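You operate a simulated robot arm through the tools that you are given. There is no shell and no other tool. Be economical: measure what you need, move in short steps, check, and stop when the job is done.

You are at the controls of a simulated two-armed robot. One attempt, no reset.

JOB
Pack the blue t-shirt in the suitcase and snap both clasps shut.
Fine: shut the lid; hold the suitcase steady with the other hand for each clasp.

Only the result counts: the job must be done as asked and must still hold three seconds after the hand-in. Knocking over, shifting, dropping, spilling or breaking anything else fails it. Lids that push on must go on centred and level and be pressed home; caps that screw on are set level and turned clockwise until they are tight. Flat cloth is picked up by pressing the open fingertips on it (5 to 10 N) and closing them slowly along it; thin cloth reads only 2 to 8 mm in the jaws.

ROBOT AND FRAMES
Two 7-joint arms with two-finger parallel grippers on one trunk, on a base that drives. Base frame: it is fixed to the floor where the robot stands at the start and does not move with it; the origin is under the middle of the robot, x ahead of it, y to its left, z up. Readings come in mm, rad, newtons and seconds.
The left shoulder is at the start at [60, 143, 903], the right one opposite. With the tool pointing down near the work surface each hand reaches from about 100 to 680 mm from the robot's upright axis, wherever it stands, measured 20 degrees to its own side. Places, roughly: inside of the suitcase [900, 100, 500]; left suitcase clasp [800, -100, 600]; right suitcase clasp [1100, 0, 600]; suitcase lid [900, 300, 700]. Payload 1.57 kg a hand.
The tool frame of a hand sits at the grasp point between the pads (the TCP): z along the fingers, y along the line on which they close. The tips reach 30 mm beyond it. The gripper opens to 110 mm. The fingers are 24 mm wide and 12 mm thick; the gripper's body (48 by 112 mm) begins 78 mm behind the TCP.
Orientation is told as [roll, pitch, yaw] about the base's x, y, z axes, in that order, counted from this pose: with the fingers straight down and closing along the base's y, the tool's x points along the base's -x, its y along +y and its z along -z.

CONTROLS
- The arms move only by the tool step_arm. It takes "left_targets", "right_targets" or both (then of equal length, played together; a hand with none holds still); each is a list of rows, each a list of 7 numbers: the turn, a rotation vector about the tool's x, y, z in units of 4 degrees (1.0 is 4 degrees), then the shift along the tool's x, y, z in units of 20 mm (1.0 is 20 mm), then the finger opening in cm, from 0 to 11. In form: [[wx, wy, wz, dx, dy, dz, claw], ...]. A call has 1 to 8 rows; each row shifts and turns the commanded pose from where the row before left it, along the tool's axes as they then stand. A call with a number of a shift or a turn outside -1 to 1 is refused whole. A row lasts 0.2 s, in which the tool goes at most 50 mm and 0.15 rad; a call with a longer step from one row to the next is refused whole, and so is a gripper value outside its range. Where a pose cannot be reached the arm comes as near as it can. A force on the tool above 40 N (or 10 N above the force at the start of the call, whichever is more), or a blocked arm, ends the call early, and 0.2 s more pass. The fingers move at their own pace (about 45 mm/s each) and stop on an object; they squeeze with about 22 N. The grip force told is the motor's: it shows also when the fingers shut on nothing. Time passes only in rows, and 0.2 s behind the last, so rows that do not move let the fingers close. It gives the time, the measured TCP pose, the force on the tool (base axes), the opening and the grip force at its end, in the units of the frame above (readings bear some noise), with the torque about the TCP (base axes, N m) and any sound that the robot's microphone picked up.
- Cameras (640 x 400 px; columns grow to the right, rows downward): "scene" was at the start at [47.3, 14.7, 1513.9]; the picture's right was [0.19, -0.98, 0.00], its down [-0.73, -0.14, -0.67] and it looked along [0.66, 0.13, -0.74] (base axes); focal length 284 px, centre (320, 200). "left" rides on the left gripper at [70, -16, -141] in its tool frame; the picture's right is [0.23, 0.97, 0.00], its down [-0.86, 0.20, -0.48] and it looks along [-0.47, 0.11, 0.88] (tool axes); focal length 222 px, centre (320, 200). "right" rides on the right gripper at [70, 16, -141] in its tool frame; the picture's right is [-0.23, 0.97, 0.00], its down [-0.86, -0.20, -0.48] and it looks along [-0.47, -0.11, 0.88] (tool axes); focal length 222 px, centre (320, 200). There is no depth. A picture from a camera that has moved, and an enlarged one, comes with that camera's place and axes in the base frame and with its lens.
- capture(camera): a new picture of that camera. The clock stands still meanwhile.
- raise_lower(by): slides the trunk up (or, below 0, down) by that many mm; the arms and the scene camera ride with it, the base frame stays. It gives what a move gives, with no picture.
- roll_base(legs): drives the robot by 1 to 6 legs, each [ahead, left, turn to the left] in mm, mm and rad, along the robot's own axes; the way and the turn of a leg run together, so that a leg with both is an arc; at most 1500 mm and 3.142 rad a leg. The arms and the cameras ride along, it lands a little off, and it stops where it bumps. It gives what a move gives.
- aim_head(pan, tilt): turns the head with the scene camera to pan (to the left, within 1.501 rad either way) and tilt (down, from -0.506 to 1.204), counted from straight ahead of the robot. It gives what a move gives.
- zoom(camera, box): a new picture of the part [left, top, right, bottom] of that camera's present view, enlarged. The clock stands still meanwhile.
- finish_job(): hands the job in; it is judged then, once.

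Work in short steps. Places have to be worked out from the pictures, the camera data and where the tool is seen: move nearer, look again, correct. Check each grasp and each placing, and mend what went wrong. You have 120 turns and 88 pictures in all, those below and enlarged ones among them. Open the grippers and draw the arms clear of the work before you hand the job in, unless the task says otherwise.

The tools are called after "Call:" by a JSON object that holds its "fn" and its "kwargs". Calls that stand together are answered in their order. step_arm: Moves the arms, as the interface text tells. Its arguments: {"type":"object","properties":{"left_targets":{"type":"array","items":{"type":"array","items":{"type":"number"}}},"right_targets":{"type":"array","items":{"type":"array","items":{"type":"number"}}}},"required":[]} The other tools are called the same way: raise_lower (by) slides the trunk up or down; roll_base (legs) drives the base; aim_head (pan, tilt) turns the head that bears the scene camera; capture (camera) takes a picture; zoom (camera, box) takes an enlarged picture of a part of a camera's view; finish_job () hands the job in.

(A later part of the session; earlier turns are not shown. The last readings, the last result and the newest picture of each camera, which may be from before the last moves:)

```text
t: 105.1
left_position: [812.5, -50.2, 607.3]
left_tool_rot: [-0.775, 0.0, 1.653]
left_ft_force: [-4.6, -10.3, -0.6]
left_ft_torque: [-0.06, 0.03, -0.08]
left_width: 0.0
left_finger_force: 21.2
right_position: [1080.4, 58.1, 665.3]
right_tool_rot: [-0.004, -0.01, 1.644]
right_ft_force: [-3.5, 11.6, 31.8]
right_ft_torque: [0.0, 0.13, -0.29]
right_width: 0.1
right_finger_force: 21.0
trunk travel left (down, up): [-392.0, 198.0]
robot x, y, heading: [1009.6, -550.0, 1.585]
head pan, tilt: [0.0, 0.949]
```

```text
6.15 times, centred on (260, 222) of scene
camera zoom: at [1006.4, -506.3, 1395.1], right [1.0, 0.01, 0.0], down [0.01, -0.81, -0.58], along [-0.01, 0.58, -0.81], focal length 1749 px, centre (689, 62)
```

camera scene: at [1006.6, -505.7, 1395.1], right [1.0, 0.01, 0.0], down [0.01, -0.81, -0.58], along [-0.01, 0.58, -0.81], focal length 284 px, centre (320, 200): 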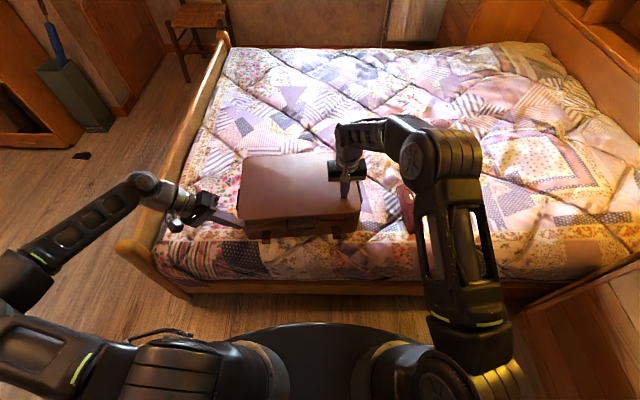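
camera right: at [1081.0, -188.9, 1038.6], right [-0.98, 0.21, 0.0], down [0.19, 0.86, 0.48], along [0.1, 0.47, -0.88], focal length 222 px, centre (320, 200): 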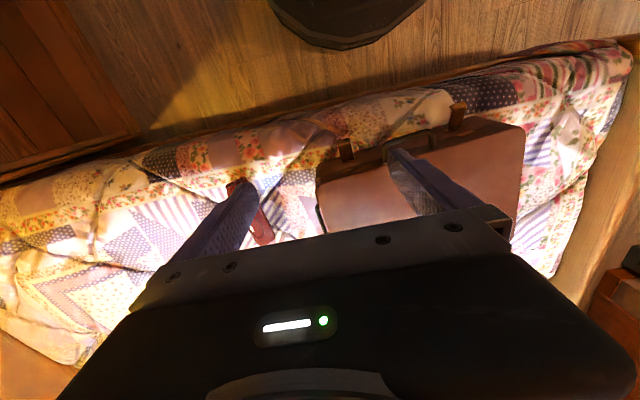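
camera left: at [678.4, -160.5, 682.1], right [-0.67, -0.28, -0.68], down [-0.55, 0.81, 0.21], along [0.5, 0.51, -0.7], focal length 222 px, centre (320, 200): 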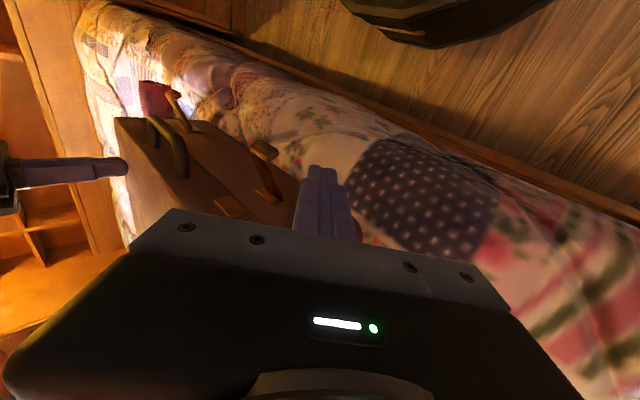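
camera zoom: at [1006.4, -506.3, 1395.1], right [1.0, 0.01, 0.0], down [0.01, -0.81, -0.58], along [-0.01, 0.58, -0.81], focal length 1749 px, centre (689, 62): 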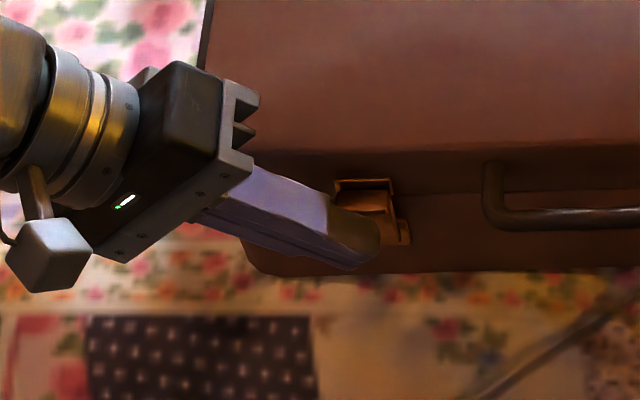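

The suitcase slid back ~15 mm under only 10 N; a top press isn't enough of a hold. I'll hold it by gripping the lid's front handle with the right hand. Back the left hand off, lift the right hand, and start rotating it 90° so that it closes along y.

Call:
{"fn": "step_arm", "kwargs": {"left_targets": [[0, 0, 0, 1, 0, 0, 0], [0, 0, 0, 1, 0, 0, 0], [0, 0, 0, 0, 0.7, -0.7, 0], [0, 0, 0, 0, 0.7, -0.7, 0], [0, 0, 0, 0, 0, 0, 0], [0, 0, 0, 0, 0, 0, 0], [0, 0, 0, 0, 0, 0, 0], [0, 0, 0, 0, 0, 0, 0]], "right_targets": [[0, 0, 0, 0, 0, -1, 0], [0, 0, 0, 0, 0, -1, 0], [0, 0, 0, 0, 0, -1, 0], [0, 0, 1, 0, 0, -1, 0], [0, 0, 1, 0, 0, -1, 2], [0, 0, 1, 0, 0, 0, 2], [0, 0, 1, 0, 0, 0, 2.6], [0, 0, 1, 0, 0, 0, 2.6]]}}

Call:
{"fn": "step_arm", "kwargs": {"right_targets": [[0, 0, 1, 0, 0, 0, 2.6], [0, 0, 1, 0, 0, 0, 2.6], [0, 0, 1, 0, 0, 0, 2.6], [0, 0, 1, 0, 0, 0, 2.6], [0, 0, 1, 0, 0, 0, 2.6], [0, 0, 1, 0, 0, 0, 2.6], [0, 0, 1, 0, 0, 0, 2.6], [0, 0, 1, 0, 0, 0, 2.6]]}}

Call:
{"fn": "step_arm", "kwargs": {"right_targets": [[0, 0, 1, 0, 0, 0, 2.6], [0, 0, 1, 0, 0, 0, 2.6], [0, 0, 1, 0, 0, 0, 2.6], [0, 0, 1, 0, 0, 0, 2.6], [0, 0, 1, 0, 0, 0, 2.6], [0, 0, 1, 0, 0, 0, 2.6], [0, 0, 1, 0, 0, 0, 2.6], [0, 0, 1, 0, 0, 0, 2.6]]}}

Call:
{"fn": "capture", "kwargs": {"camera": "scene"}}

```text
t: 106.9
left_position: [776.0, -93.1, 607.9]
left_tool_rot: [-0.775, -0.002, 1.655]
left_ft_force: [0.3, 1.3, 0.9]
left_ft_torque: [-0.03, -0.01, -0.02]
left_width: 0.0
left_finger_force: 21.6
right_position: [1078.3, 57.1, 762.0]
right_tool_rot: [0.0, -0.002, 1.296]
right_ft_force: [0.8, 0.0, 0.4]
right_ft_torque: [-0.01, -0.02, 0.0]
right_width: 25.9
right_finger_force: 0.0
trunk travel left (down, up): [-392.0, 198.0]
robot x, y, heading: [1006.4, -546.5, 1.583]
head pan, tilt: [0.0, 0.949]
```

```text
t: 108.7
left_position: [776.1, -92.7, 607.2]
left_tool_rot: [-0.776, -0.001, 1.654]
left_ft_force: [1.0, -0.8, -0.5]
left_ft_torque: [0.01, 0.01, -0.01]
left_width: 0.0
left_finger_force: 21.6
right_position: [1079.1, 57.2, 762.8]
right_tool_rot: [0.0, -0.001, 0.736]
right_ft_force: [-0.7, -0.6, 0.4]
right_ft_torque: [-0.05, 0.02, 0.02]
right_width: 26.0
right_finger_force: 0.1
trunk travel left (down, up): [-392.0, 198.0]
robot x, y, heading: [1009.8, -549.2, 1.578]
head pan, tilt: [0.0, 0.949]
```

```text
t: 110.5
left_position: [776.9, -91.5, 607.3]
left_tool_rot: [-0.775, -0.002, 1.653]
left_ft_force: [-0.3, 0.6, 0.4]
left_ft_torque: [0.0, 0.0, 0.02]
left_width: 0.0
left_finger_force: 20.8
right_position: [1078.1, 56.0, 761.6]
right_tool_rot: [0.003, 0.0, 0.178]
right_ft_force: [-0.1, -0.3, -0.7]
right_ft_torque: [0.0, 0.01, -0.01]
right_width: 25.9
right_finger_force: 0.1
trunk travel left (down, up): [-392.0, 198.0]
robot x, y, heading: [1007.0, -546.3, 1.582]
head pan, tilt: [0.0, 0.949]
```

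```text
36 pictures are left
camera scene: at [1007.2, -503.6, 1395.0], right [1.0, 0.01, 0.0], down [0.01, -0.81, -0.58], along [-0.01, 0.58, -0.81], focal length 284 px, centre (320, 200)
```

scene: 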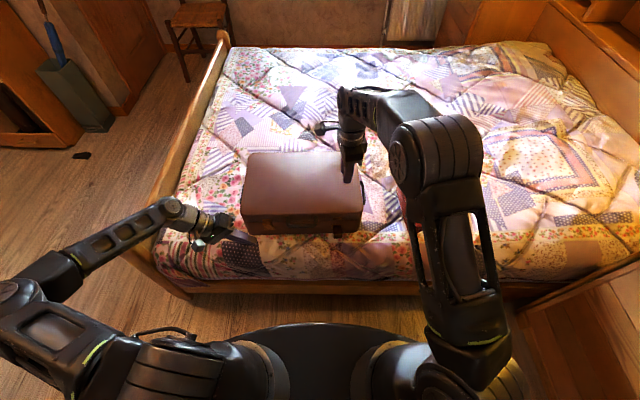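

Zoom on the suitcase's front to locate the handle after the shift.

Call:
{"fn": "zoom", "kwargs": {"camera": "scene", "box": [240, 190, 370, 250]}}

```text
4.92 times, centred on (305, 220) of scene
camera zoom: at [1007.2, -503.6, 1395.0], right [1.0, 0.01, 0.0], down [0.01, -0.81, -0.58], along [-0.01, 0.58, -0.81], focal length 1399 px, centre (394, 102)
```

zoom: 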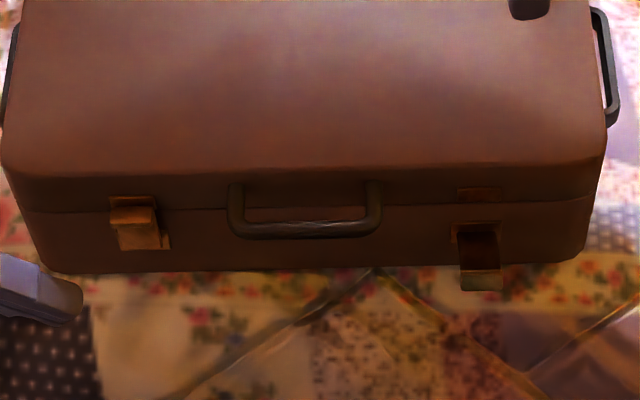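

Handle bar centre ≈(941, −45, 612), suitcase yaw ≈0.04. Move the right hand above it, and descend to just over it.

Call:
{"fn": "step_arm", "kwargs": {"right_targets": [[0, 0, 1, 0.98, -0.72, 0, 2.6], [0, 0, 1, 0.98, -0.72, 0, 2.6], [0, 0, 0, 0.98, -0.72, 0, 2.6], [0, 0, 0, 0.98, -0.72, 0.5, 2.6], [0, 0, 0, 0.98, -0.72, 1, 2.6], [0, 0, 0, 0.98, -0.72, 1, 2.6], [0, 0, 0, 0.98, -0.72, 1, 2.6]]}}

Call:
{"fn": "capture", "kwargs": {"camera": "right"}}

Call:
{"fn": "zoom", "kwargs": {"camera": "scene", "box": [240, 180, 370, 250]}}

```text
t: 112.1
left_position: [776.2, -92.1, 608.1]
left_tool_rot: [-0.776, -0.003, 1.655]
left_ft_force: [0.2, 0.5, -0.2]
left_ft_torque: [-0.04, 0.01, -0.02]
left_width: 0.2
left_finger_force: 21.1
right_position: [949.2, -52.7, 690.4]
right_tool_rot: [0.001, 0.0, 0.04]
right_ft_force: [-0.1, 0.3, -0.5]
right_ft_torque: [0.0, 0.01, 0.02]
right_width: 26.1
right_finger_force: 0.1
trunk travel left (down, up): [-392.0, 198.0]
robot x, y, heading: [1012.7, -546.0, 1.58]
head pan, tilt: [0.0, 0.949]
```

```text
34 pictures are left
camera right: at [880.2, -41.8, 832.8], right [0.19, 0.98, 0.0], down [0.86, -0.17, 0.48], along [0.47, -0.09, -0.88], focal length 222 px, centre (320, 200)
```

right: 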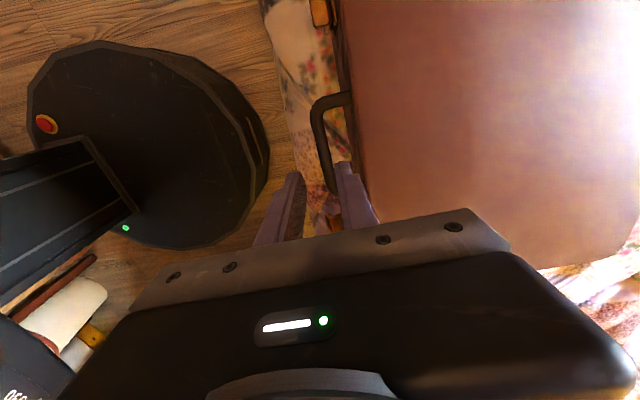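

```text
4.92 times, centred on (305, 215) of scene
camera zoom: at [1007.0, -503.6, 1395.0], right [1.0, 0.01, 0.0], down [0.01, -0.81, -0.58], along [-0.01, 0.58, -0.81], focal length 1399 px, centre (394, 126)
```

zoom: 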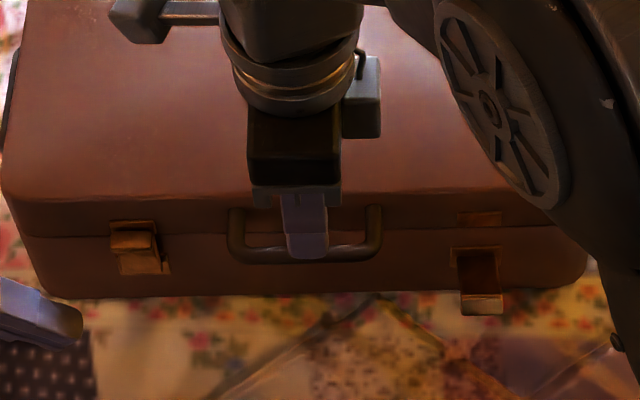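

The right camera puts the bar at y≈−49, z≈616. Correct by 4 mm and descend around it with the 26 mm opening.

Call:
{"fn": "step_arm", "kwargs": {"right_targets": [[0, 0, 0, 0.3, 0.18, 0.9, 2.6], [0, 0, 0, 0, 0, 1, 2.6], [0, 0, 0, 0, 0, 1, 2.6], [0, 0, 0, 0, 0, 1, 2.6]]}}

Call:
{"fn": "capture", "kwargs": {"camera": "right"}}

```text
t: 113.1
left_position: [776.2, -92.5, 606.8]
left_tool_rot: [-0.776, -0.003, 1.653]
left_ft_force: [0.0, 0.6, 0.6]
left_ft_torque: [0.01, 0.01, 0.0]
left_width: 0.0
left_finger_force: 21.7
right_position: [942.4, -50.0, 612.4]
right_tool_rot: [0.0, 0.0, 0.039]
right_ft_force: [0.3, 0.3, -0.3]
right_ft_torque: [-0.02, -0.01, -0.01]
right_width: 26.1
right_finger_force: 0.0
trunk travel left (down, up): [-392.0, 198.0]
robot x, y, heading: [1008.1, -544.3, 1.579]
head pan, tilt: [0.0, 0.949]
```

```text
32 pictures are left
camera right: at [873.5, -37.9, 755.0], right [0.19, 0.98, 0.0], down [0.86, -0.17, 0.48], along [0.47, -0.09, -0.88], focal length 222 px, centre (320, 200)
```

right: 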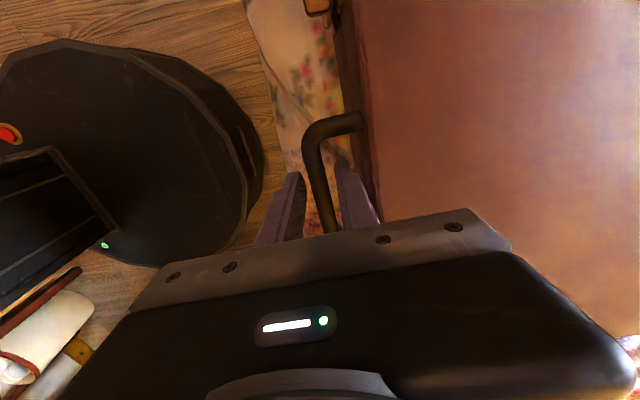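

The bar is between the fingers with no contact. Close on it.

Call:
{"fn": "step_arm", "kwargs": {"right_targets": [[0, 0, 0, 0, 0, 0, 2], [0, 0, 0, 0, 0, 0, 1.5], [0, 0, 0, 0, 0, 0, 1], [0, 0, 0, 0, 0, 0, 0.5], [0, 0, 0, 0, 0, 0, 0.5]]}}

```text
t: 114.3
left_position: [776.3, -93.1, 606.7]
left_tool_rot: [-0.775, -0.002, 1.654]
left_ft_force: [-0.4, 0.3, -0.1]
left_ft_torque: [0.0, -0.01, -0.01]
left_width: 0.0
left_finger_force: 20.9
right_position: [943.2, -47.6, 612.5]
right_tool_rot: [0.002, -0.001, 0.041]
right_ft_force: [-0.1, 4.9, -0.3]
right_ft_torque: [-0.03, 0.05, 0.51]
right_width: 12.2
right_finger_force: 22.5
trunk travel left (down, up): [-392.0, 198.0]
robot x, y, heading: [1008.8, -550.8, 1.582]
head pan, tilt: [0.0, 0.949]
```

Handle held (12 mm, 22 N). Now bring the left finger in front of the flap and push +y, watching for force and click.

Call:
{"fn": "step_arm", "kwargs": {"left_targets": [[0, 0, 0, 0.09, -0.78, 0.77, 0], [0, 0, 0, 0.09, -0.78, 0.77, 0], [0, 0, 0, -0.7, 0, 0, 0], [0, 0, 0, -0.7, 0, 0, 0], [0, 0, 0, -0.3, 0, 0, 0], [0, 0, 0, -0.2, 0, 0, 0], [0, 0, 0, -0.2, 0, 0, 0], [0, 0, 0, -0.2, 0, 0, 0]]}}

Call:
{"fn": "zoom", "kwargs": {"camera": "scene", "box": [230, 185, 320, 250]}}

```text
t: 116.1
left_position: [817.1, -48.6, 606.3]
left_tool_rot: [-0.777, 0.002, 1.651]
left_ft_force: [-0.4, -17.6, 1.9]
left_ft_torque: [-0.1, 0.03, -0.16]
left_width: 0.0
left_finger_force: 21.6
right_position: [942.1, -48.6, 615.3]
right_tool_rot: [0.005, -0.001, 0.038]
right_ft_force: [-1.6, 17.2, -0.1]
right_ft_torque: [-0.05, 0.35, -0.48]
right_width: 11.8
right_finger_force: 22.0
trunk travel left (down, up): [-392.0, 198.0]
robot x, y, heading: [1005.6, -550.6, 1.582]
head pan, tilt: [0.0, 0.949]
```

```text
6.15 times, centred on (275, 218) of scene
camera zoom: at [1006.8, -503.6, 1394.9], right [1.0, 0.01, 0.0], down [0.01, -0.81, -0.58], along [-0.01, 0.58, -0.81], focal length 1749 px, centre (597, 92)
```

zoom: 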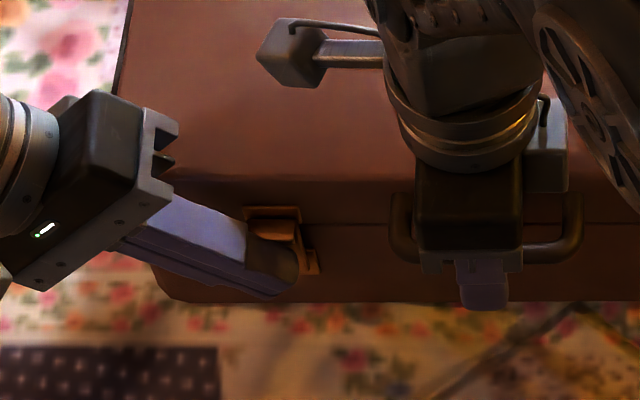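

The hold works (17 N taken by the right hand). Push harder in 3–4 mm steps.

Call:
{"fn": "step_arm", "kwargs": {"left_targets": [[0, 0, 0, -0.2, 0, 0, 0], [0, 0, 0, -0.2, 0, 0, 0], [0, 0, 0, -0.2, 0, 0, 0], [0, 0, 0, -0.2, 0, 0, 0]]}}

```text
t: 117.1
left_position: [816.5, -31.6, 606.0]
left_tool_rot: [-0.777, 0.001, 1.652]
left_ft_force: [12.5, -16.9, -5.4]
left_ft_torque: [-0.18, 0.01, -0.48]
left_width: 0.1
left_finger_force: 21.0
right_position: [941.5, -50.2, 613.3]
right_tool_rot: [0.002, 0.002, 0.04]
right_ft_force: [-14.8, 17.1, 0.1]
right_ft_torque: [0.01, 0.25, -0.49]
right_width: 15.7
right_finger_force: 22.2
trunk travel left (down, up): [-392.0, 198.0]
robot x, y, heading: [1008.9, -547.4, 1.586]
head pan, tilt: [0.0, 0.949]
```

Call:
{"fn": "zoom", "kwargs": {"camera": "scene", "box": [230, 185, 320, 250]}}

Call:
{"fn": "zoom", "kwargs": {"camera": "left", "box": [160, 80, 400, 240]}}

```text
6.15 times, centred on (275, 218) of scene
camera zoom: at [1006.8, -502.8, 1394.9], right [1.0, 0.01, 0.0], down [0.01, -0.81, -0.58], along [-0.01, 0.58, -0.81], focal length 1749 px, centre (597, 92)
```

zoom: 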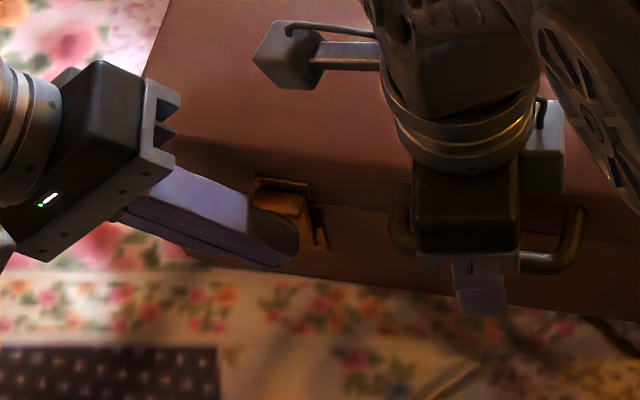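

```text
2.50 times, centred on (280, 160) of left
camera zoom: at [734.5, -107.8, 719.1], right [-0.67, -0.28, -0.68], down [-0.55, 0.81, 0.2], along [0.5, 0.51, -0.7], focal length 555 px, centre (420, 300)
```

zoom: 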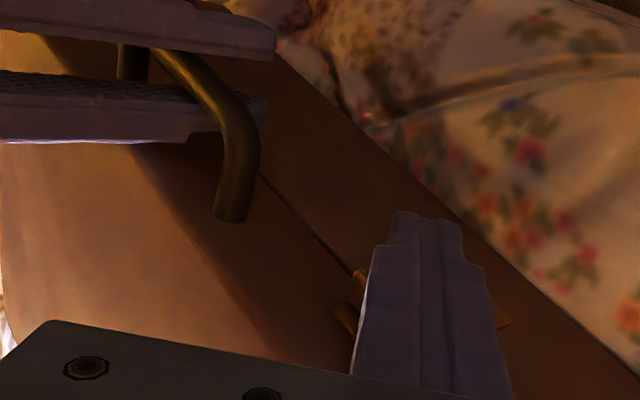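

The suitcase pivoted about the handle, so the hold must be in line with the clasp. First back the left hand off, and use the handle grip to pull the suitcase back square and ~25 mm toward me.

Call:
{"fn": "step_arm", "kwargs": {"left_targets": [[0, 0, 0, 1, 0, 0, 0], [0, 0, 0, 1, 0.5, -0.5, 0], [0, 0, 0, 1, 0.5, -0.5, 0], [0, 0, 0, 0, 0, 0, 0], [0, 0, 0, 0, 0, 0, 0], [0, 0, 0, 0, 0, 0, 0], [0, 0, 0, 0, 0, 0, 0]], "right_targets": [[0, 0, 0, 0, 0, 0, 0.5], [0, 0, 0, 0, 0, 0, 0.5], [0, 0, -0.7, 0, -0.3, 0, 0.5], [0, 0, -0.7, 0, -0.3, 0, 0.5], [0, 0, -0.7, 0, -0.3, 0, 0.5], [0, 0, -0.7, 0, -0.3, 0, 0.5], [0, 0, 0, 0, 0, 0, 0.5]]}}

Call:
{"fn": "zoom", "kwargs": {"camera": "scene", "box": [230, 170, 380, 270]}}

```text
t: 118.7
left_position: [790.9, -93.6, 607.7]
left_tool_rot: [-0.775, -0.001, 1.655]
left_ft_force: [-0.2, -0.5, 0.7]
left_ft_torque: [0.01, 0.04, -0.01]
left_width: 0.0
left_finger_force: 21.1
right_position: [946.4, -71.9, 613.4]
right_tool_rot: [0.001, -0.003, 0.237]
right_ft_force: [2.7, 5.3, 1.8]
right_ft_torque: [0.0, 0.2, -0.58]
right_width: 18.3
right_finger_force: 22.3
trunk travel left (down, up): [-392.0, 198.0]
robot x, y, heading: [1007.9, -541.7, 1.583]
head pan, tilt: [0.0, 0.949]
```

```text
4.00 times, centred on (305, 220) of scene
camera zoom: at [1007.5, -503.4, 1394.9], right [1.0, 0.01, 0.0], down [0.01, -0.81, -0.58], along [-0.01, 0.58, -0.81], focal length 1137 px, centre (380, 120)
```

zoom: 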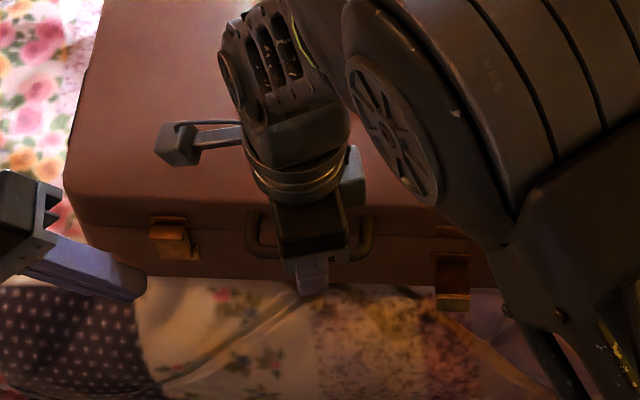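

Suitcase is square again. Release the handle, rise, and shift the base 80 mm left so the right hand can press the lid directly behind the left clasp.

Call:
{"fn": "step_arm", "kwargs": {"right_targets": [[0, 0, 0, 0, 0, 0, 3], [0, 0, 0, 0, 0, 0, 3], [0, 0, 0, 0, 0, -0.6, 3], [0, 0, 0, 0, 0, -1, 3], [0, 0, 0, 0, 0, -1, 3], [0, 0, 0, 0, 0, -1, 2], [0, 0, 0, 0, 0, -1, 0], [0, 0, 0, 0, 0, -1, 0]]}}

Call:
{"fn": "roll_base", "kwargs": {"legs": [[0, 80, 0]]}}

Call:
{"fn": "step_arm", "kwargs": {"right_targets": [[0, 0, 0, 0, 0.9, 0, 0], [0, 0, 0, 0, 0.9, 0, 0], [0, 0, 0, 0, 0.9, 0, 0], [0, 0, 0, 0, 0.9, 0, 0], [0, 0, 0, 0, 0.9, 0, 0], [0, 0, 0, 0, 0.9, 0.5, 0], [0, 0, 0, 0, 0.5, 1, 0], [0, 0, 0, 0, 0, 1, 0]]}}

Call:
{"fn": "zoom", "kwargs": {"camera": "scene", "box": [250, 170, 400, 270]}}

```text
t: 120.5
left_position: [791.7, -93.1, 607.3]
left_tool_rot: [-0.775, -0.003, 1.656]
left_ft_force: [-0.5, 0.6, -0.7]
left_ft_torque: [-0.04, 0.03, 0.0]
left_width: 0.0
left_finger_force: 22.1
right_position: [944.9, -74.8, 725.3]
right_tool_rot: [-0.001, -0.002, 0.234]
right_ft_force: [0.3, -0.1, -0.3]
right_ft_torque: [-0.01, 0.0, 0.01]
right_width: 0.0
right_finger_force: 17.9
trunk travel left (down, up): [-392.0, 198.0]
robot x, y, heading: [1005.9, -543.2, 1.583]
head pan, tilt: [0.0, 0.949]
```

```text
t: 121.5
left_position: [711.3, -94.6, 607.6]
left_tool_rot: [-0.777, 0.0, 1.654]
left_ft_force: [-0.3, -0.1, -0.1]
left_ft_torque: [-0.02, 0.03, -0.02]
left_width: 0.1
left_finger_force: 21.2
right_position: [865.8, -73.8, 725.6]
right_tool_rot: [-0.001, -0.001, 0.235]
right_ft_force: [-0.2, 0.4, 0.0]
right_ft_torque: [-0.02, -0.04, -0.01]
right_width: 0.0
right_finger_force: 21.5
trunk travel left (down, up): [-392.0, 198.0]
robot x, y, heading: [930.3, -545.8, 1.588]
head pan, tilt: [0.0, 0.949]
```

```text
t: 123.3
left_position: [712.7, -93.6, 607.2]
left_tool_rot: [-0.775, -0.002, 1.655]
left_ft_force: [0.8, -0.3, 0.0]
left_ft_torque: [-0.01, -0.01, -0.01]
left_width: 0.2
left_finger_force: 21.3
right_position: [836.3, 40.5, 675.7]
right_tool_rot: [0.003, 0.0, 0.234]
right_ft_force: [-0.6, 1.1, 0.4]
right_ft_torque: [0.02, -0.01, -0.03]
right_width: 0.0
right_finger_force: 21.2
trunk travel left (down, up): [-392.0, 198.0]
robot x, y, heading: [929.3, -546.9, 1.585]
head pan, tilt: [0.0, 0.949]
```

```text
4.00 times, centred on (325, 220) of scene
camera zoom: at [927.2, -504.6, 1395.0], right [1.0, 0.01, 0.0], down [0.01, -0.81, -0.58], along [-0.01, 0.58, -0.81], focal length 1137 px, centre (300, 120)
```

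zoom: 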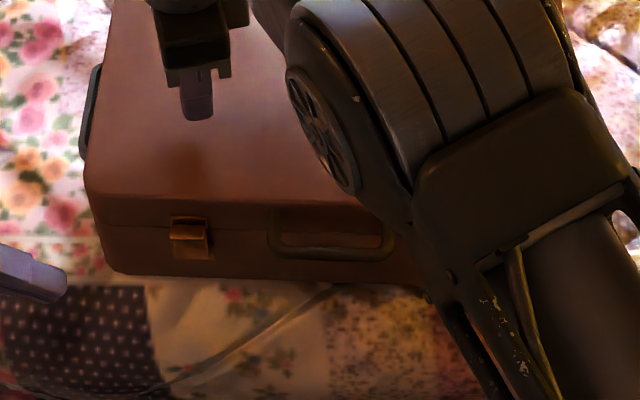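

Press down with the right hand right behind the clasp.

Call:
{"fn": "step_arm", "kwargs": {"right_targets": [[0, 0, 0, 0, 0, 0.4, 0], [0, 0, 0, 0, 0, 0.2, 0], [0, 0, 0, 0, 0, 0.15, 0], [0, 0, 0, 0, 0, 0, 0]], "left_targets": [[0, 0, 0, 0, -0.7, 0.7, 0], [0, 0, 0, 0, -0.7, 0.7, 0], [0, 0, 0, 0, -0.7, 0.7, 0], [0, 0, 0, 0, -0.7, 0.7, 0]]}}

```text
t: 124.3
left_position: [791.3, -88.3, 608.4]
left_tool_rot: [-0.775, -0.004, 1.653]
left_ft_force: [-0.8, -0.4, 0.1]
left_ft_torque: [0.03, 0.0, 0.01]
left_width: 0.1
left_finger_force: 20.9
right_position: [839.4, 40.4, 663.6]
right_tool_rot: [0.007, -0.001, 0.235]
right_ft_force: [6.8, -6.5, 31.5]
right_ft_torque: [-0.28, -0.16, 0.03]
right_width: 0.0
right_finger_force: 20.8
trunk travel left (down, up): [-392.0, 198.0]
robot x, y, heading: [931.4, -550.6, 1.583]
head pan, tilt: [0.0, 0.949]
```

Right holds with 31 N. Bring the left finger in front of the flap and push +y.

Call:
{"fn": "step_arm", "kwargs": {"left_targets": [[0, 0, 0, 0.05, -0.96, 0.94, 0], [0, 0, 0, -0.6, 0, 0, 0], [0, 0, 0, -0.4, 0, 0, 0], [0, 0, 0, -0.2, 0, 0, 0], [0, 0, 0, -0.2, 0, 0, 0], [0, 0, 0, -0.2, 0, 0, 0], [0, 0, 0, -0.2, 0, 0, 0]]}}

Call:
{"fn": "zoom", "kwargs": {"camera": "scene", "box": [250, 185, 340, 250]}}

```text
t: 125.6
left_position: [815.9, -66.4, 606.4]
left_tool_rot: [-0.775, 0.008, 1.644]
left_ft_force: [-0.4, -4.9, 1.0]
left_ft_torque: [-0.05, -0.02, -0.06]
left_width: 0.3
left_finger_force: 21.4
right_position: [838.3, 43.5, 664.8]
right_tool_rot: [0.018, 0.0, 0.236]
right_ft_force: [2.2, -6.3, 15.8]
right_ft_torque: [-0.26, -0.08, 0.02]
right_width: 0.0
right_finger_force: 21.6
trunk travel left (down, up): [-392.0, 198.0]
robot x, y, heading: [928.5, -548.7, 1.588]
head pan, tilt: [0.0, 0.949]
stopped in row 6 (left hand): the force on the tool passed its limit (the readings are from after the stop); the commanded pose is now the measured one
```

```text
6.15 times, centred on (295, 218) of scene
camera zoom: at [927.7, -507.7, 1394.5], right [1.0, 0.01, 0.0], down [0.01, -0.81, -0.58], along [-0.01, 0.58, -0.81], focal length 1749 px, centre (474, 92)
```

zoom: 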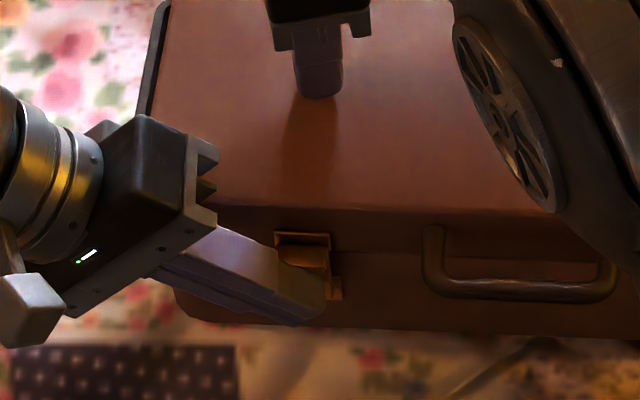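

The push reached 40 N without sliding the suitcase. Back the left hand off and inspect the clasp.

Call:
{"fn": "step_arm", "kwargs": {"left_targets": [[0, 0, 0, 1, 0, 0, 0], [0, 0, 0, 1, 0.7, -0.7, 0], [0, 0, 0, 0, 0.7, -0.7, 0]]}}

Call:
{"fn": "zoom", "kwargs": {"camera": "scene", "box": [275, 210, 315, 240]}}

Call:
{"fn": "zoom", "kwargs": {"camera": "left", "box": [180, 100, 340, 200]}}

```text
t: 126.4
left_position: [780.9, -107.3, 607.4]
left_tool_rot: [-0.776, 0.006, 1.646]
left_ft_force: [-1.0, 0.5, 0.1]
left_ft_torque: [0.02, 0.01, -0.02]
left_width: 0.0
left_finger_force: 21.3
right_position: [836.5, 43.3, 665.1]
right_tool_rot: [0.016, -0.002, 0.234]
right_ft_force: [2.5, -6.9, 23.7]
right_ft_torque: [-0.33, -0.11, -0.01]
right_width: 0.1
right_finger_force: 20.9
trunk travel left (down, up): [-392.0, 198.0]
robot x, y, heading: [929.8, -548.6, 1.587]
head pan, tilt: [0.0, 0.949]
```

```text
13.33 times, centred on (295, 225) of scene
camera zoom: at [927.6, -507.6, 1395.2], right [1.0, 0.01, 0.0], down [0.01, -0.81, -0.58], along [-0.01, 0.58, -0.81], focal length 3789 px, centre (653, -133)
```

zoom: 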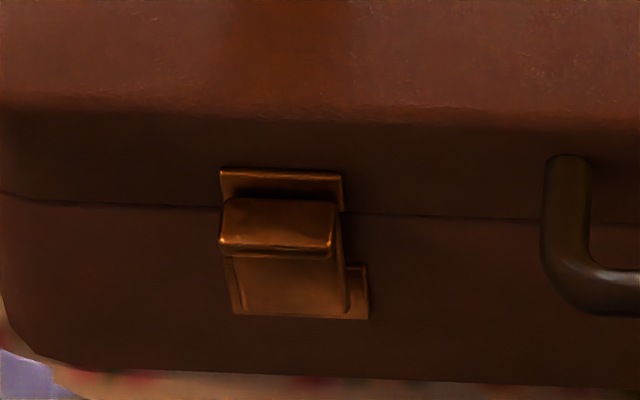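

```text
4.00 times, centred on (260, 150) of left
camera zoom: at [698.4, -183.1, 720.0], right [-0.68, -0.28, -0.68], down [-0.54, 0.82, 0.2], along [0.5, 0.5, -0.71], focal length 888 px, centre (560, 400)
```

zoom: 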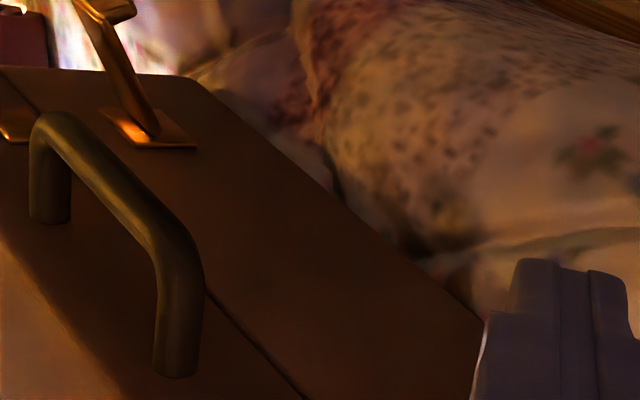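

The flap looks near-flat on the catch. View it side-on with the left camera.

Call:
{"fn": "zoom", "kwargs": {"camera": "left", "box": [220, 170, 340, 245]}}

```text
5.33 times, centred on (280, 208) of left
camera zoom: at [698.4, -183.1, 720.0], right [-0.68, -0.28, -0.68], down [-0.54, 0.82, 0.2], along [0.5, 0.5, -0.71], focal length 1185 px, centre (533, 160)
```

zoom: 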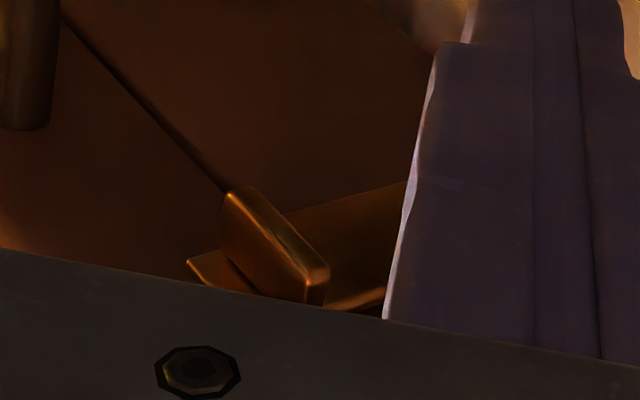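

By geometry the flap is within ~5–10° of closed. Push again at the lip, ramping the force in stages, with the right hand re-pressed.

Call:
{"fn": "step_arm", "kwargs": {"left_targets": [[0, 0, 0, -0.3, -0.62, 0.61, 0], [0, 0, 0, -0.5, -0.62, 0.61, 0], [0, 0, 0, -0.5, 0, 0, 0], [0, 0, 0, -0.3, 0, 0, 0], [0, 0, 0, -0.1, 0, 0, 0], [0, 0, 0, -0.1, 0, 0, 0]], "right_targets": [[0, 0, 0, 0, 0, 0.1, 0], [0, 0, 0, 0, 0, 0, 0], [0, 0, 0, 0, 0, 0, 0], [0, 0, 0, 0, 0, 0, 0], [0, 0, 0, 0, 0, 0, 0], [0, 0, 0, 0, 0, 0, 0]]}}

```text
t: 127.2
left_position: [814.0, -83.8, 607.0]
left_tool_rot: [-0.773, 0.007, 1.645]
left_ft_force: [0.4, 0.2, -0.7]
left_ft_torque: [0.01, 0.04, -0.01]
left_width: 0.0
left_finger_force: 20.8
right_position: [838.1, 44.7, 665.6]
right_tool_rot: [0.019, -0.001, 0.233]
right_ft_force: [5.4, -10.1, 17.7]
right_ft_torque: [-0.41, -0.22, 0.0]
right_width: 0.0
right_finger_force: 21.3
trunk travel left (down, up): [-392.0, 198.0]
robot x, y, heading: [926.4, -548.7, 1.587]
head pan, tilt: [0.0, 0.949]
stopped in row 3 (right hand): the force on the tool passed its limit (the readings are from after the stop); the commanded pose is now the measured one
```

That stop came from the right hand's press limit (now relaxed to ~18 N). Continue the left push.

Call:
{"fn": "step_arm", "kwargs": {"left_targets": [[0, 0, 0, -0.5, 0, 0, 0], [0, 0, 0, -0.3, 0, 0, 0], [0, 0, 0, -0.1, 0, 0, 0], [0, 0, 0, -0.1, 0, 0, 0], [0, 0, 0, -0.1, 0, 0, 0]]}}

```text
t: 128.4
left_position: [812.2, -63.2, 606.9]
left_tool_rot: [-0.775, 0.01, 1.643]
left_ft_force: [-3.1, -17.9, 4.3]
left_ft_torque: [-0.09, -0.04, -0.2]
left_width: 0.3
left_finger_force: 21.4
right_position: [837.8, 46.1, 665.3]
right_tool_rot: [0.024, 0.001, 0.234]
right_ft_force: [3.8, 0.0, 20.2]
right_ft_torque: [-0.09, -0.1, -0.03]
right_width: 0.0
right_finger_force: 21.2
trunk travel left (down, up): [-392.0, 198.0]
robot x, y, heading: [929.9, -550.6, 1.584]
head pan, tilt: [0.0, 0.949]
```

Call:
{"fn": "step_arm", "kwargs": {"left_targets": [[0, 0, 0, -0.1, 0, 0, 0], [0, 0, 0, -0.1, 0, 0, 0], [0, 0, 0, 0, 0, 0, 0]]}}

```text
t: 129.2
left_position: [811.5, -59.0, 607.1]
left_tool_rot: [-0.773, 0.015, 1.642]
left_ft_force: [-4.1, -32.0, 6.0]
left_ft_torque: [-0.13, -0.05, -0.38]
left_width: 0.0
left_finger_force: 21.5
right_position: [836.9, 45.3, 664.9]
right_tool_rot: [0.022, 0.001, 0.233]
right_ft_force: [1.5, 16.5, 16.6]
right_ft_torque: [0.34, -0.09, 0.05]
right_width: 0.2
right_finger_force: 20.8
trunk travel left (down, up): [-392.0, 198.0]
robot x, y, heading: [929.8, -546.9, 1.587]
head pan, tilt: [0.0, 0.949]
```

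Call:
{"fn": "step_arm", "kwargs": {"left_targets": [[0, 0, 0, -0.1, 0, 0, 0], [0, 0, 0, -0.05, 0, 0, 0], [0, 0, 0, 0, 0, 0, 0]]}}

Call:
{"fn": "zoom", "kwargs": {"camera": "scene", "box": [265, 205, 325, 245]}}

```text
t: 130.0
left_position: [810.9, -55.7, 605.9]
left_tool_rot: [-0.774, 0.013, 1.641]
left_ft_force: [-3.4, -31.3, -0.5]
left_ft_torque: [-0.22, 0.0, -0.44]
left_width: 0.0
left_finger_force: 21.5
right_position: [837.5, 45.7, 664.9]
right_tool_rot: [0.021, -0.001, 0.234]
right_ft_force: [2.4, 16.3, 21.0]
right_ft_torque: [0.34, -0.09, 0.04]
right_width: 0.0
right_finger_force: 21.4
trunk travel left (down, up): [-392.0, 198.0]
robot x, y, heading: [931.9, -545.6, 1.583]
head pan, tilt: [0.0, 0.949]
```

```text
10.00 times, centred on (295, 225) of scene
camera zoom: at [927.4, -507.9, 1395.1], right [1.0, 0.01, 0.0], down [0.01, -0.81, -0.58], along [-0.01, 0.58, -0.81], focal length 2842 px, centre (570, -50)
```

zoom: 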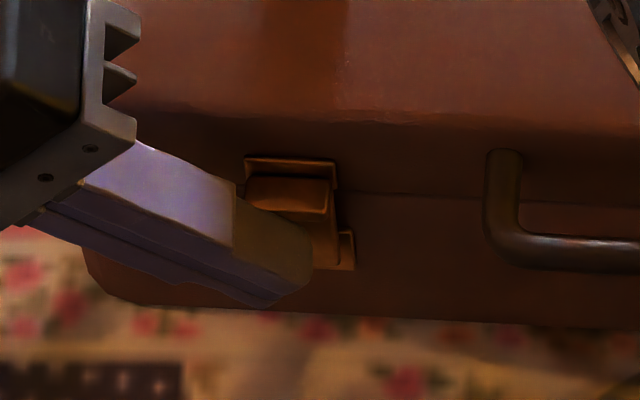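

The suitcase slides while the flap stays put relative to the catch, so the left flap is at its hard stop — it looks closed. Now swap roles: retract the left hand and straighten it, raise the right and turn it back by ~77°.

Call:
{"fn": "step_arm", "kwargs": {"left_targets": [[0, 0, 0, 1, 0, 0, 0], [0, 0, 0, 1, 0.5, -0.5, 0], [0, 0, 0, 0, -0.3, -1, 0], [0, 0, 0, 0, -0.3, -1, 0], [0, 0, 0, 0, -0.3, -1, 0], [0, 0, 0, 0, -0.3, -1, 0], [0, 0, 0, 0, -0.3, -1, 0], [0, 0, 0, 0, -0.3, -1, 0]], "right_targets": [[0, 0, 0, 0, 0, -0.5, 0], [0, 0, 0, 0, 0, -1, 0], [0, 0, 0, 0, 0, -1, 0], [0, 0, -1, 0, 0, -1, 0], [0, 0, -1, 0, 0, -1, 0], [0, 0, -1, 0, 0, 0, 0], [0, 0, -1, 0, 0, 0, 0], [0, 0, -1, 0, 0, 0, 0]]}}

Call:
{"fn": "step_arm", "kwargs": {"left_targets": [[-1, 0, 0, 0, 0, 0, 0], [-1, 0, 0, 0, 0, 0, 0], [-1, 0, 0, 0, 0, 0, 0], [-1, 0, 0, 0, 0, 0, 0], [-1, 0, 0, 0, 0, 0, 0], [-1, 0, 0, 0, 0, 0, 0], [-1, 0, 0, 0, 0, 0, 0], [-1, 0, 0, 0, 0, 0, 0]], "right_targets": [[0, 0, -1, 0, 0, 0, 0], [0, 0, -1, 0, 0, 0, 0], [0, 0, -1, 0, 0, 0, 0], [0, 0, -1, 0, 0, 0, 0], [0, 0, -1, 0, 0, 0, 0], [0, 0, -1, 0, 0, 0, 0], [0, 0, -1, 0, 0, 0, 0], [0, 0, -1, 0, 0, 0, 0]]}}

Call:
{"fn": "step_arm", "kwargs": {"left_targets": [[-1, 0, 0, 0, 0, 0, 0], [-1, 0, 0, 0, 0, 0, 0], [-1, 0, 0, 0, 0, 0, 0], [-0.1, 0, 0, 0, 0, 0, 0], [0, 0, 0, 0, 0, 0, 0], [0, 0, 0, 0, 0, 0, 0], [0, 0, 0, 0, 0, 0, 0], [0, 0, 0, 0, 0, 0, 0]], "right_targets": [[0, 0, -1, 0, -0.5, 0, 0], [0, 0, -1, 0, -1, 0, 0], [0, 0, -1, 0, -1, 0, 0], [0, 0, -1, 0, -1, 0, 0], [0, 0, -1, 0, -1, 0, 0], [0, 0, -1, 0, -1, 0, 0], [0, 0, 0, 0, -1, 0, 0], [0, 0, 0, 0, -1, 0, 0]]}}

```text
t: 131.8
left_position: [742.5, -97.7, 717.1]
left_tool_rot: [-0.776, 0.008, 1.646]
left_ft_force: [0.4, 0.2, -0.6]
left_ft_torque: [-0.02, -0.01, -0.03]
left_width: 0.4
left_finger_force: 20.9
right_position: [837.3, 44.5, 752.5]
right_tool_rot: [0.017, -0.007, 0.585]
right_ft_force: [0.7, 0.7, -0.1]
right_ft_torque: [0.0, 0.0, 0.03]
right_width: 0.0
right_finger_force: 20.9
trunk travel left (down, up): [-392.0, 198.0]
robot x, y, heading: [932.7, -546.1, 1.585]
head pan, tilt: [0.0, 0.949]
```

```text
t: 133.6
left_position: [741.6, -96.8, 717.0]
left_tool_rot: [-0.214, 0.01, 1.646]
left_ft_force: [-0.6, 0.0, -0.3]
left_ft_torque: [-0.03, -0.03, 0.04]
left_width: 0.0
left_finger_force: 21.5
right_position: [838.2, 44.4, 752.5]
right_tool_rot: [0.009, -0.012, 1.141]
right_ft_force: [-0.5, -0.2, 0.0]
right_ft_torque: [0.0, -0.02, 0.02]
right_width: 0.4
right_finger_force: 21.4
trunk travel left (down, up): [-392.0, 198.0]
robot x, y, heading: [927.7, -547.9, 1.582]
head pan, tilt: [0.0, 0.949]
```

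```text
t: 135.4
left_position: [741.5, -97.4, 717.0]
left_tool_rot: [-0.001, 0.008, 1.646]
left_ft_force: [-1.1, 0.7, 0.9]
left_ft_torque: [0.0, -0.03, 0.04]
left_width: 0.1
left_finger_force: 21.4
right_position: [984.2, 17.5, 751.5]
right_tool_rot: [0.003, -0.013, 1.561]
right_ft_force: [0.3, 0.2, 0.1]
right_ft_torque: [-0.03, -0.01, -0.01]
right_width: 0.0
right_finger_force: 21.2
trunk travel left (down, up): [-392.0, 198.0]
robot x, y, heading: [931.3, -546.5, 1.586]
head pan, tilt: [0.0, 0.949]
```

Move the right hand to the right of the right clasp, then tilt it 45° toward −x while the left hand moves over the lid's right half.

Call:
{"fn": "step_arm", "kwargs": {"right_targets": [[0, 0, 0, 0.73, -1, 0, 0], [0, 0, 0, 0.73, -1, 0, 0], [0, 0, 0, 0.73, -1, 0, 0], [0, 0, 0, 0.73, -1, 0, 0], [0, 0, 0, 0.73, -1, 0, 0], [0, 0, 0, 0.73, -1, 0, 0], [0, 0, 0, 0.73, -1, 0, 0], [0, 0, 0, 0.73, -1, 0, 0]]}}

Call:
{"fn": "step_arm", "kwargs": {"right_targets": [[-1, 0, 0, 0, 0, 0, 0], [-1, 0, 0, 0, 0, 0, 0], [-1, 0, 0, 0, 0, 0, 0], [-1, 0, 0, 0, 0, 0, 0], [-1, 0, 0, 0, 0, 0, 0], [-1, 0, 0, 0, 0, 0, 0], [-1, 0, 0, 0, 0, 0, 0], [-1, 0, 0, 0, 0, 0, 0]], "left_targets": [[0, 0, 0, -0.6, -1, 0, 0], [0, 0, 0, -0.6, -1, 0, 0], [0, 0, 0, -0.6, -1, 0, 0], [0, 0, 0, -0.6, -1, 0, 0], [0, 0, 0, -0.6, -1, 0, 0], [0, 0, 0, -0.6, -1, 0, 0], [0, 0, 0, -0.6, -1, 0, 0], [0, 0, 0, -0.6, -1, 0, 0]]}}

Call:
{"fn": "step_arm", "kwargs": {"right_targets": [[-1, 0, 0, 0, 0, 0, 0], [-1, 0, 0, 0, 0, 0, 0], [-1, 0, 0, 0, 0, 0, 0], [-0.2, 0, 0, 0, 0, 0, 0], [0, 0, 0, 0, 0, 0, 0]], "left_targets": [[0, 0, 0, -0.6, -1, 0, 0], [0, 0, 0, -0.6, -1, 0, 0], [0, 0, 0, -0.4, -1, 0.4, 0], [0, 0, 0, 0, -1, 0.6, 0], [0, 0, 0, 0, -1, 0.6, 0]]}}

Call:
{"fn": "zoom", "kwargs": {"camera": "scene", "box": [270, 170, 430, 270]}}

```text
t: 137.2
left_position: [741.5, -97.1, 716.1]
left_tool_rot: [0.0, 0.009, 1.645]
left_ft_force: [0.3, 0.0, 0.5]
left_ft_torque: [-0.01, 0.0, 0.0]
left_width: 0.0
left_finger_force: 21.5
right_position: [1142.9, -102.1, 748.9]
right_tool_rot: [0.004, -0.015, 1.562]
right_ft_force: [-0.1, -0.6, 0.3]
right_ft_torque: [-0.04, -0.01, -0.02]
right_width: 0.1
right_finger_force: 21.3
trunk travel left (down, up): [-392.0, 198.0]
robot x, y, heading: [928.5, -547.6, 1.585]
head pan, tilt: [0.0, 0.949]
```

```text
t: 139.0
left_position: [760.1, -84.2, 716.9]
left_tool_rot: [0.0, 0.007, 1.645]
left_ft_force: [-0.4, 0.3, -0.5]
left_ft_torque: [0.02, -0.02, 0.04]
left_width: 0.2
left_finger_force: 20.8
left hand out of reach, approached as far as the arm can: row 2, 3, 4, 5, 6, 7, 8
right_position: [1141.7, -101.6, 749.4]
right_tool_rot: [0.563, -0.017, 1.561]
right_ft_force: [-0.1, -0.2, -0.5]
right_ft_torque: [-0.02, -0.02, 0.01]
right_width: 0.1
right_finger_force: 21.1
trunk travel left (down, up): [-392.0, 198.0]
robot x, y, heading: [928.9, -546.5, 1.585]
head pan, tilt: [0.0, 0.949]
```

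```text
t: 140.2
left_position: [780.0, -99.3, 677.6]
left_tool_rot: [-0.006, 0.007, 1.648]
left_ft_force: [0.5, 0.2, 0.2]
left_ft_torque: [0.01, 0.0, 0.0]
left_width: 0.0
left_finger_force: 21.5
left hand out of reach, approached as far as the arm can: row 1, 2, 3, 4, 5
right_position: [1142.5, -101.1, 747.8]
right_tool_rot: [0.787, -0.017, 1.561]
right_ft_force: [0.1, 0.9, 0.4]
right_ft_torque: [0.01, -0.01, 0.01]
right_width: 0.0
right_finger_force: 21.3
trunk travel left (down, up): [-392.0, 198.0]
robot x, y, heading: [927.1, -546.1, 1.584]
head pan, tilt: [0.0, 0.949]
```

```text
4.00 times, centred on (350, 220) of scene
camera zoom: at [927.2, -505.0, 1395.0], right [1.0, 0.01, 0.0], down [0.01, -0.81, -0.58], along [-0.01, 0.58, -0.81], focal length 1137 px, centre (200, 120)
```

zoom: 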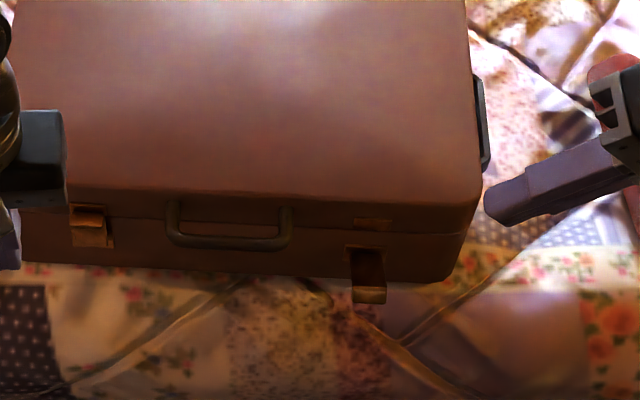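

The left arm is in an awkward branch; I try moving it +y first over the lid (raised), then +x.

Call:
{"fn": "step_arm", "kwargs": {"left_targets": [[0, 0, 0, -0.5, 0, -1, 0], [0, 0, 0, -1, 0, 0, 0], [0, 0, 0, -1, 0, 0, 0], [0, 0, 0, -1, 0, 0, 0], [0, 0, 0, -1, -0.3, 0, 0], [0, 0, 0, -1, -0.5, 0, 0], [0, 0, 0, -1, -1, 0, 0], [0, 0, 0, -0.5, -1, 0, 0]]}}

Call:
{"fn": "step_arm", "kwargs": {"left_targets": [[0, 0, 0, 0, -1, 0, 0], [0, 0, 0, 0, -1, 0, 0], [0, 0, 0, 0, -1, 0, 0], [0, 0, 0, 0, -1, 0, 0], [0, 0, 0, 0, -1, 0, 0], [0, 0, 0, 0, -1, 0, 0]]}}

```text
t: 142.0
left_position: [733.5, -46.5, 678.6]
left_tool_rot: [-0.003, 0.007, 1.646]
left_ft_force: [0.2, -0.3, 0.1]
left_ft_torque: [-0.03, -0.01, -0.01]
left_width: 0.1
left_finger_force: 22.0
left hand out of reach, approached as far as the arm can: row 1, 2, 3, 4, 5, 6, 7, 8
right_position: [1142.6, -102.6, 749.1]
right_tool_rot: [0.786, -0.015, 1.561]
right_ft_force: [0.3, 0.8, -0.7]
right_ft_torque: [0.03, 0.01, 0.04]
right_width: 0.1
right_finger_force: 21.4
trunk travel left (down, up): [-392.0, 198.0]
robot x, y, heading: [927.1, -549.0, 1.586]
head pan, tilt: [0.0, 0.949]
```

```text
t: 143.4
left_position: [778.0, -95.4, 663.8]
left_tool_rot: [-0.002, 0.008, 1.645]
left_ft_force: [0.5, 0.1, 0.1]
left_ft_torque: [-0.01, -0.02, -0.01]
left_width: 0.1
left_finger_force: 21.1
left hand out of reach, approached as far as the arm can: row 1, 2, 3, 4, 5, 6
right_position: [1142.8, -100.7, 749.4]
right_tool_rot: [0.786, -0.015, 1.56]
right_ft_force: [-0.9, 0.3, 0.1]
right_ft_torque: [0.01, 0.0, 0.0]
right_width: 0.2
right_finger_force: 21.1
trunk travel left (down, up): [-392.0, 198.0]
robot x, y, heading: [929.7, -547.0, 1.586]
head pan, tilt: [0.0, 0.949]
```

With the 45° tilt this arm branch reached further, so I restore the tilt and use it for pressing on the lid.

Call:
{"fn": "step_arm", "kwargs": {"left_targets": [[1, 0, 0, 0, 0, 0, 0], [1, 0, 0, 0, 0, 0, 0], [1, 0, 0, 0, 0, 0, 0], [1, 0, 0, 0, 0, 0, 0], [1, 0, 0, 0, 0, 0, 0], [1, 0, 0, 0, 0, 0, 0], [1, 0, 0, 0, 0, 0, 0], [1, 0, 0, 0, 0, 0, 0]]}}

Call:
{"fn": "step_arm", "kwargs": {"left_targets": [[0.5, 0, 0, -0.5, -1, -0.4, 0], [0.5, 0, 0, -1, -1, -0.4, 0], [0.5, 0, 0, -1, -0.7, 0.5, 0], [0.5, 0, 0, -1, -0.7, 0.7, 0], [0, 0, 0, -1, -0.7, 0.7, 0], [0, 0, 0, -1, -0.7, 0.7, 0], [0, 0, 0, -1, -0.7, 0.7, 0], [0, 0, 0, -1, -0.7, 0.7, 0]]}}

```text
t: 145.2
left_position: [777.5, -96.4, 664.4]
left_tool_rot: [-0.559, 0.008, 1.645]
left_ft_force: [0.4, -0.1, -0.2]
left_ft_torque: [-0.02, -0.06, 0.0]
left_width: 0.0
left_finger_force: 20.9
right_position: [1142.2, -101.5, 748.4]
right_tool_rot: [0.785, -0.015, 1.561]
right_ft_force: [-0.3, -0.8, -0.1]
right_ft_torque: [-0.01, 0.0, 0.01]
right_width: 0.2
right_finger_force: 21.2
trunk travel left (down, up): [-392.0, 198.0]
robot x, y, heading: [926.0, -551.1, 1.588]
head pan, tilt: [0.0, 0.949]
```

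```text
t: 147.0
left_position: [865.7, 14.9, 693.9]
left_tool_rot: [-0.697, 0.009, 1.646]
left_ft_force: [0.8, 0.3, -0.3]
left_ft_torque: [0.0, -0.02, -0.01]
left_width: 0.0
left_finger_force: 20.9
left hand out of reach, approached as far as the arm can: row 6, 7, 8
right_position: [1142.3, -100.0, 748.2]
right_tool_rot: [0.784, -0.016, 1.56]
right_ft_force: [-0.2, -0.2, 0.2]
right_ft_torque: [-0.02, 0.03, 0.02]
right_width: 0.0
right_finger_force: 21.2
trunk travel left (down, up): [-392.0, 198.0]
robot x, y, heading: [928.6, -548.1, 1.586]
head pan, tilt: [0.0, 0.949]
```

Left tip is over the lid. Shift the base +100 mm so it can press nearer the right clasp.

Call:
{"fn": "roll_base", "kwargs": {"legs": [[0, -100, 0]]}}

Call:
{"fn": "step_arm", "kwargs": {"left_targets": [[0, 0, 0, -0.4, 0.6, 0.7, 0], [0, 0, 0, -0.4, 0.5, 0.6, 0]], "right_targets": [[0, 0, 0, 0, -0.9, 0.9, 0], [0, 0, 0, 0, -0.9, 0.9, 0]]}}

Call:
{"fn": "zoom", "kwargs": {"camera": "scene", "box": [260, 165, 420, 265]}}

```text
t: 148.1
left_position: [966.1, 15.0, 692.9]
left_tool_rot: [-0.697, 0.009, 1.645]
left_ft_force: [-0.2, -0.3, 0.0]
left_ft_torque: [-0.02, 0.01, 0.01]
left_width: 0.1
left_finger_force: 21.2
right_position: [1242.4, -99.4, 749.0]
right_tool_rot: [0.787, -0.017, 1.559]
right_ft_force: [0.1, 0.0, 0.2]
right_ft_torque: [-0.01, 0.01, 0.0]
right_width: 0.0
right_finger_force: 21.2
trunk travel left (down, up): [-392.0, 198.0]
robot x, y, heading: [1029.7, -544.7, 1.584]
head pan, tilt: [0.0, 0.949]
```

```text
t: 148.7
left_position: [955.6, 19.4, 664.2]
left_tool_rot: [-0.701, 0.006, 1.646]
left_ft_force: [-0.3, -2.1, 15.1]
left_ft_torque: [-0.01, -0.14, -0.02]
left_width: 0.1
left_finger_force: 21.6
left hand out of reach, approached as far as the arm can: row 1, 2
right_position: [1243.5, -100.0, 698.6]
right_tool_rot: [0.784, -0.018, 1.561]
right_ft_force: [0.4, 0.0, 0.5]
right_ft_torque: [-0.02, 0.01, 0.0]
right_width: 0.3
right_finger_force: 21.7
trunk travel left (down, up): [-392.0, 198.0]
robot x, y, heading: [1026.9, -545.1, 1.587]
head pan, tilt: [0.0, 0.949]
```

```text
4.00 times, centred on (340, 215) of scene
camera zoom: at [1027.9, -505.4, 1395.5], right [1.0, 0.01, 0.0], down [0.01, -0.81, -0.58], along [-0.01, 0.58, -0.81], focal length 1137 px, centre (240, 140)
```

zoom: 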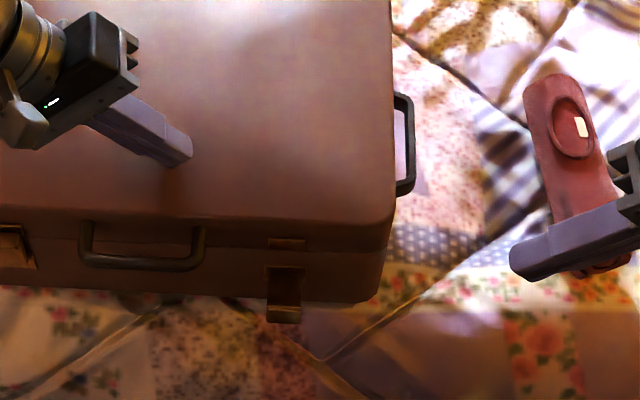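

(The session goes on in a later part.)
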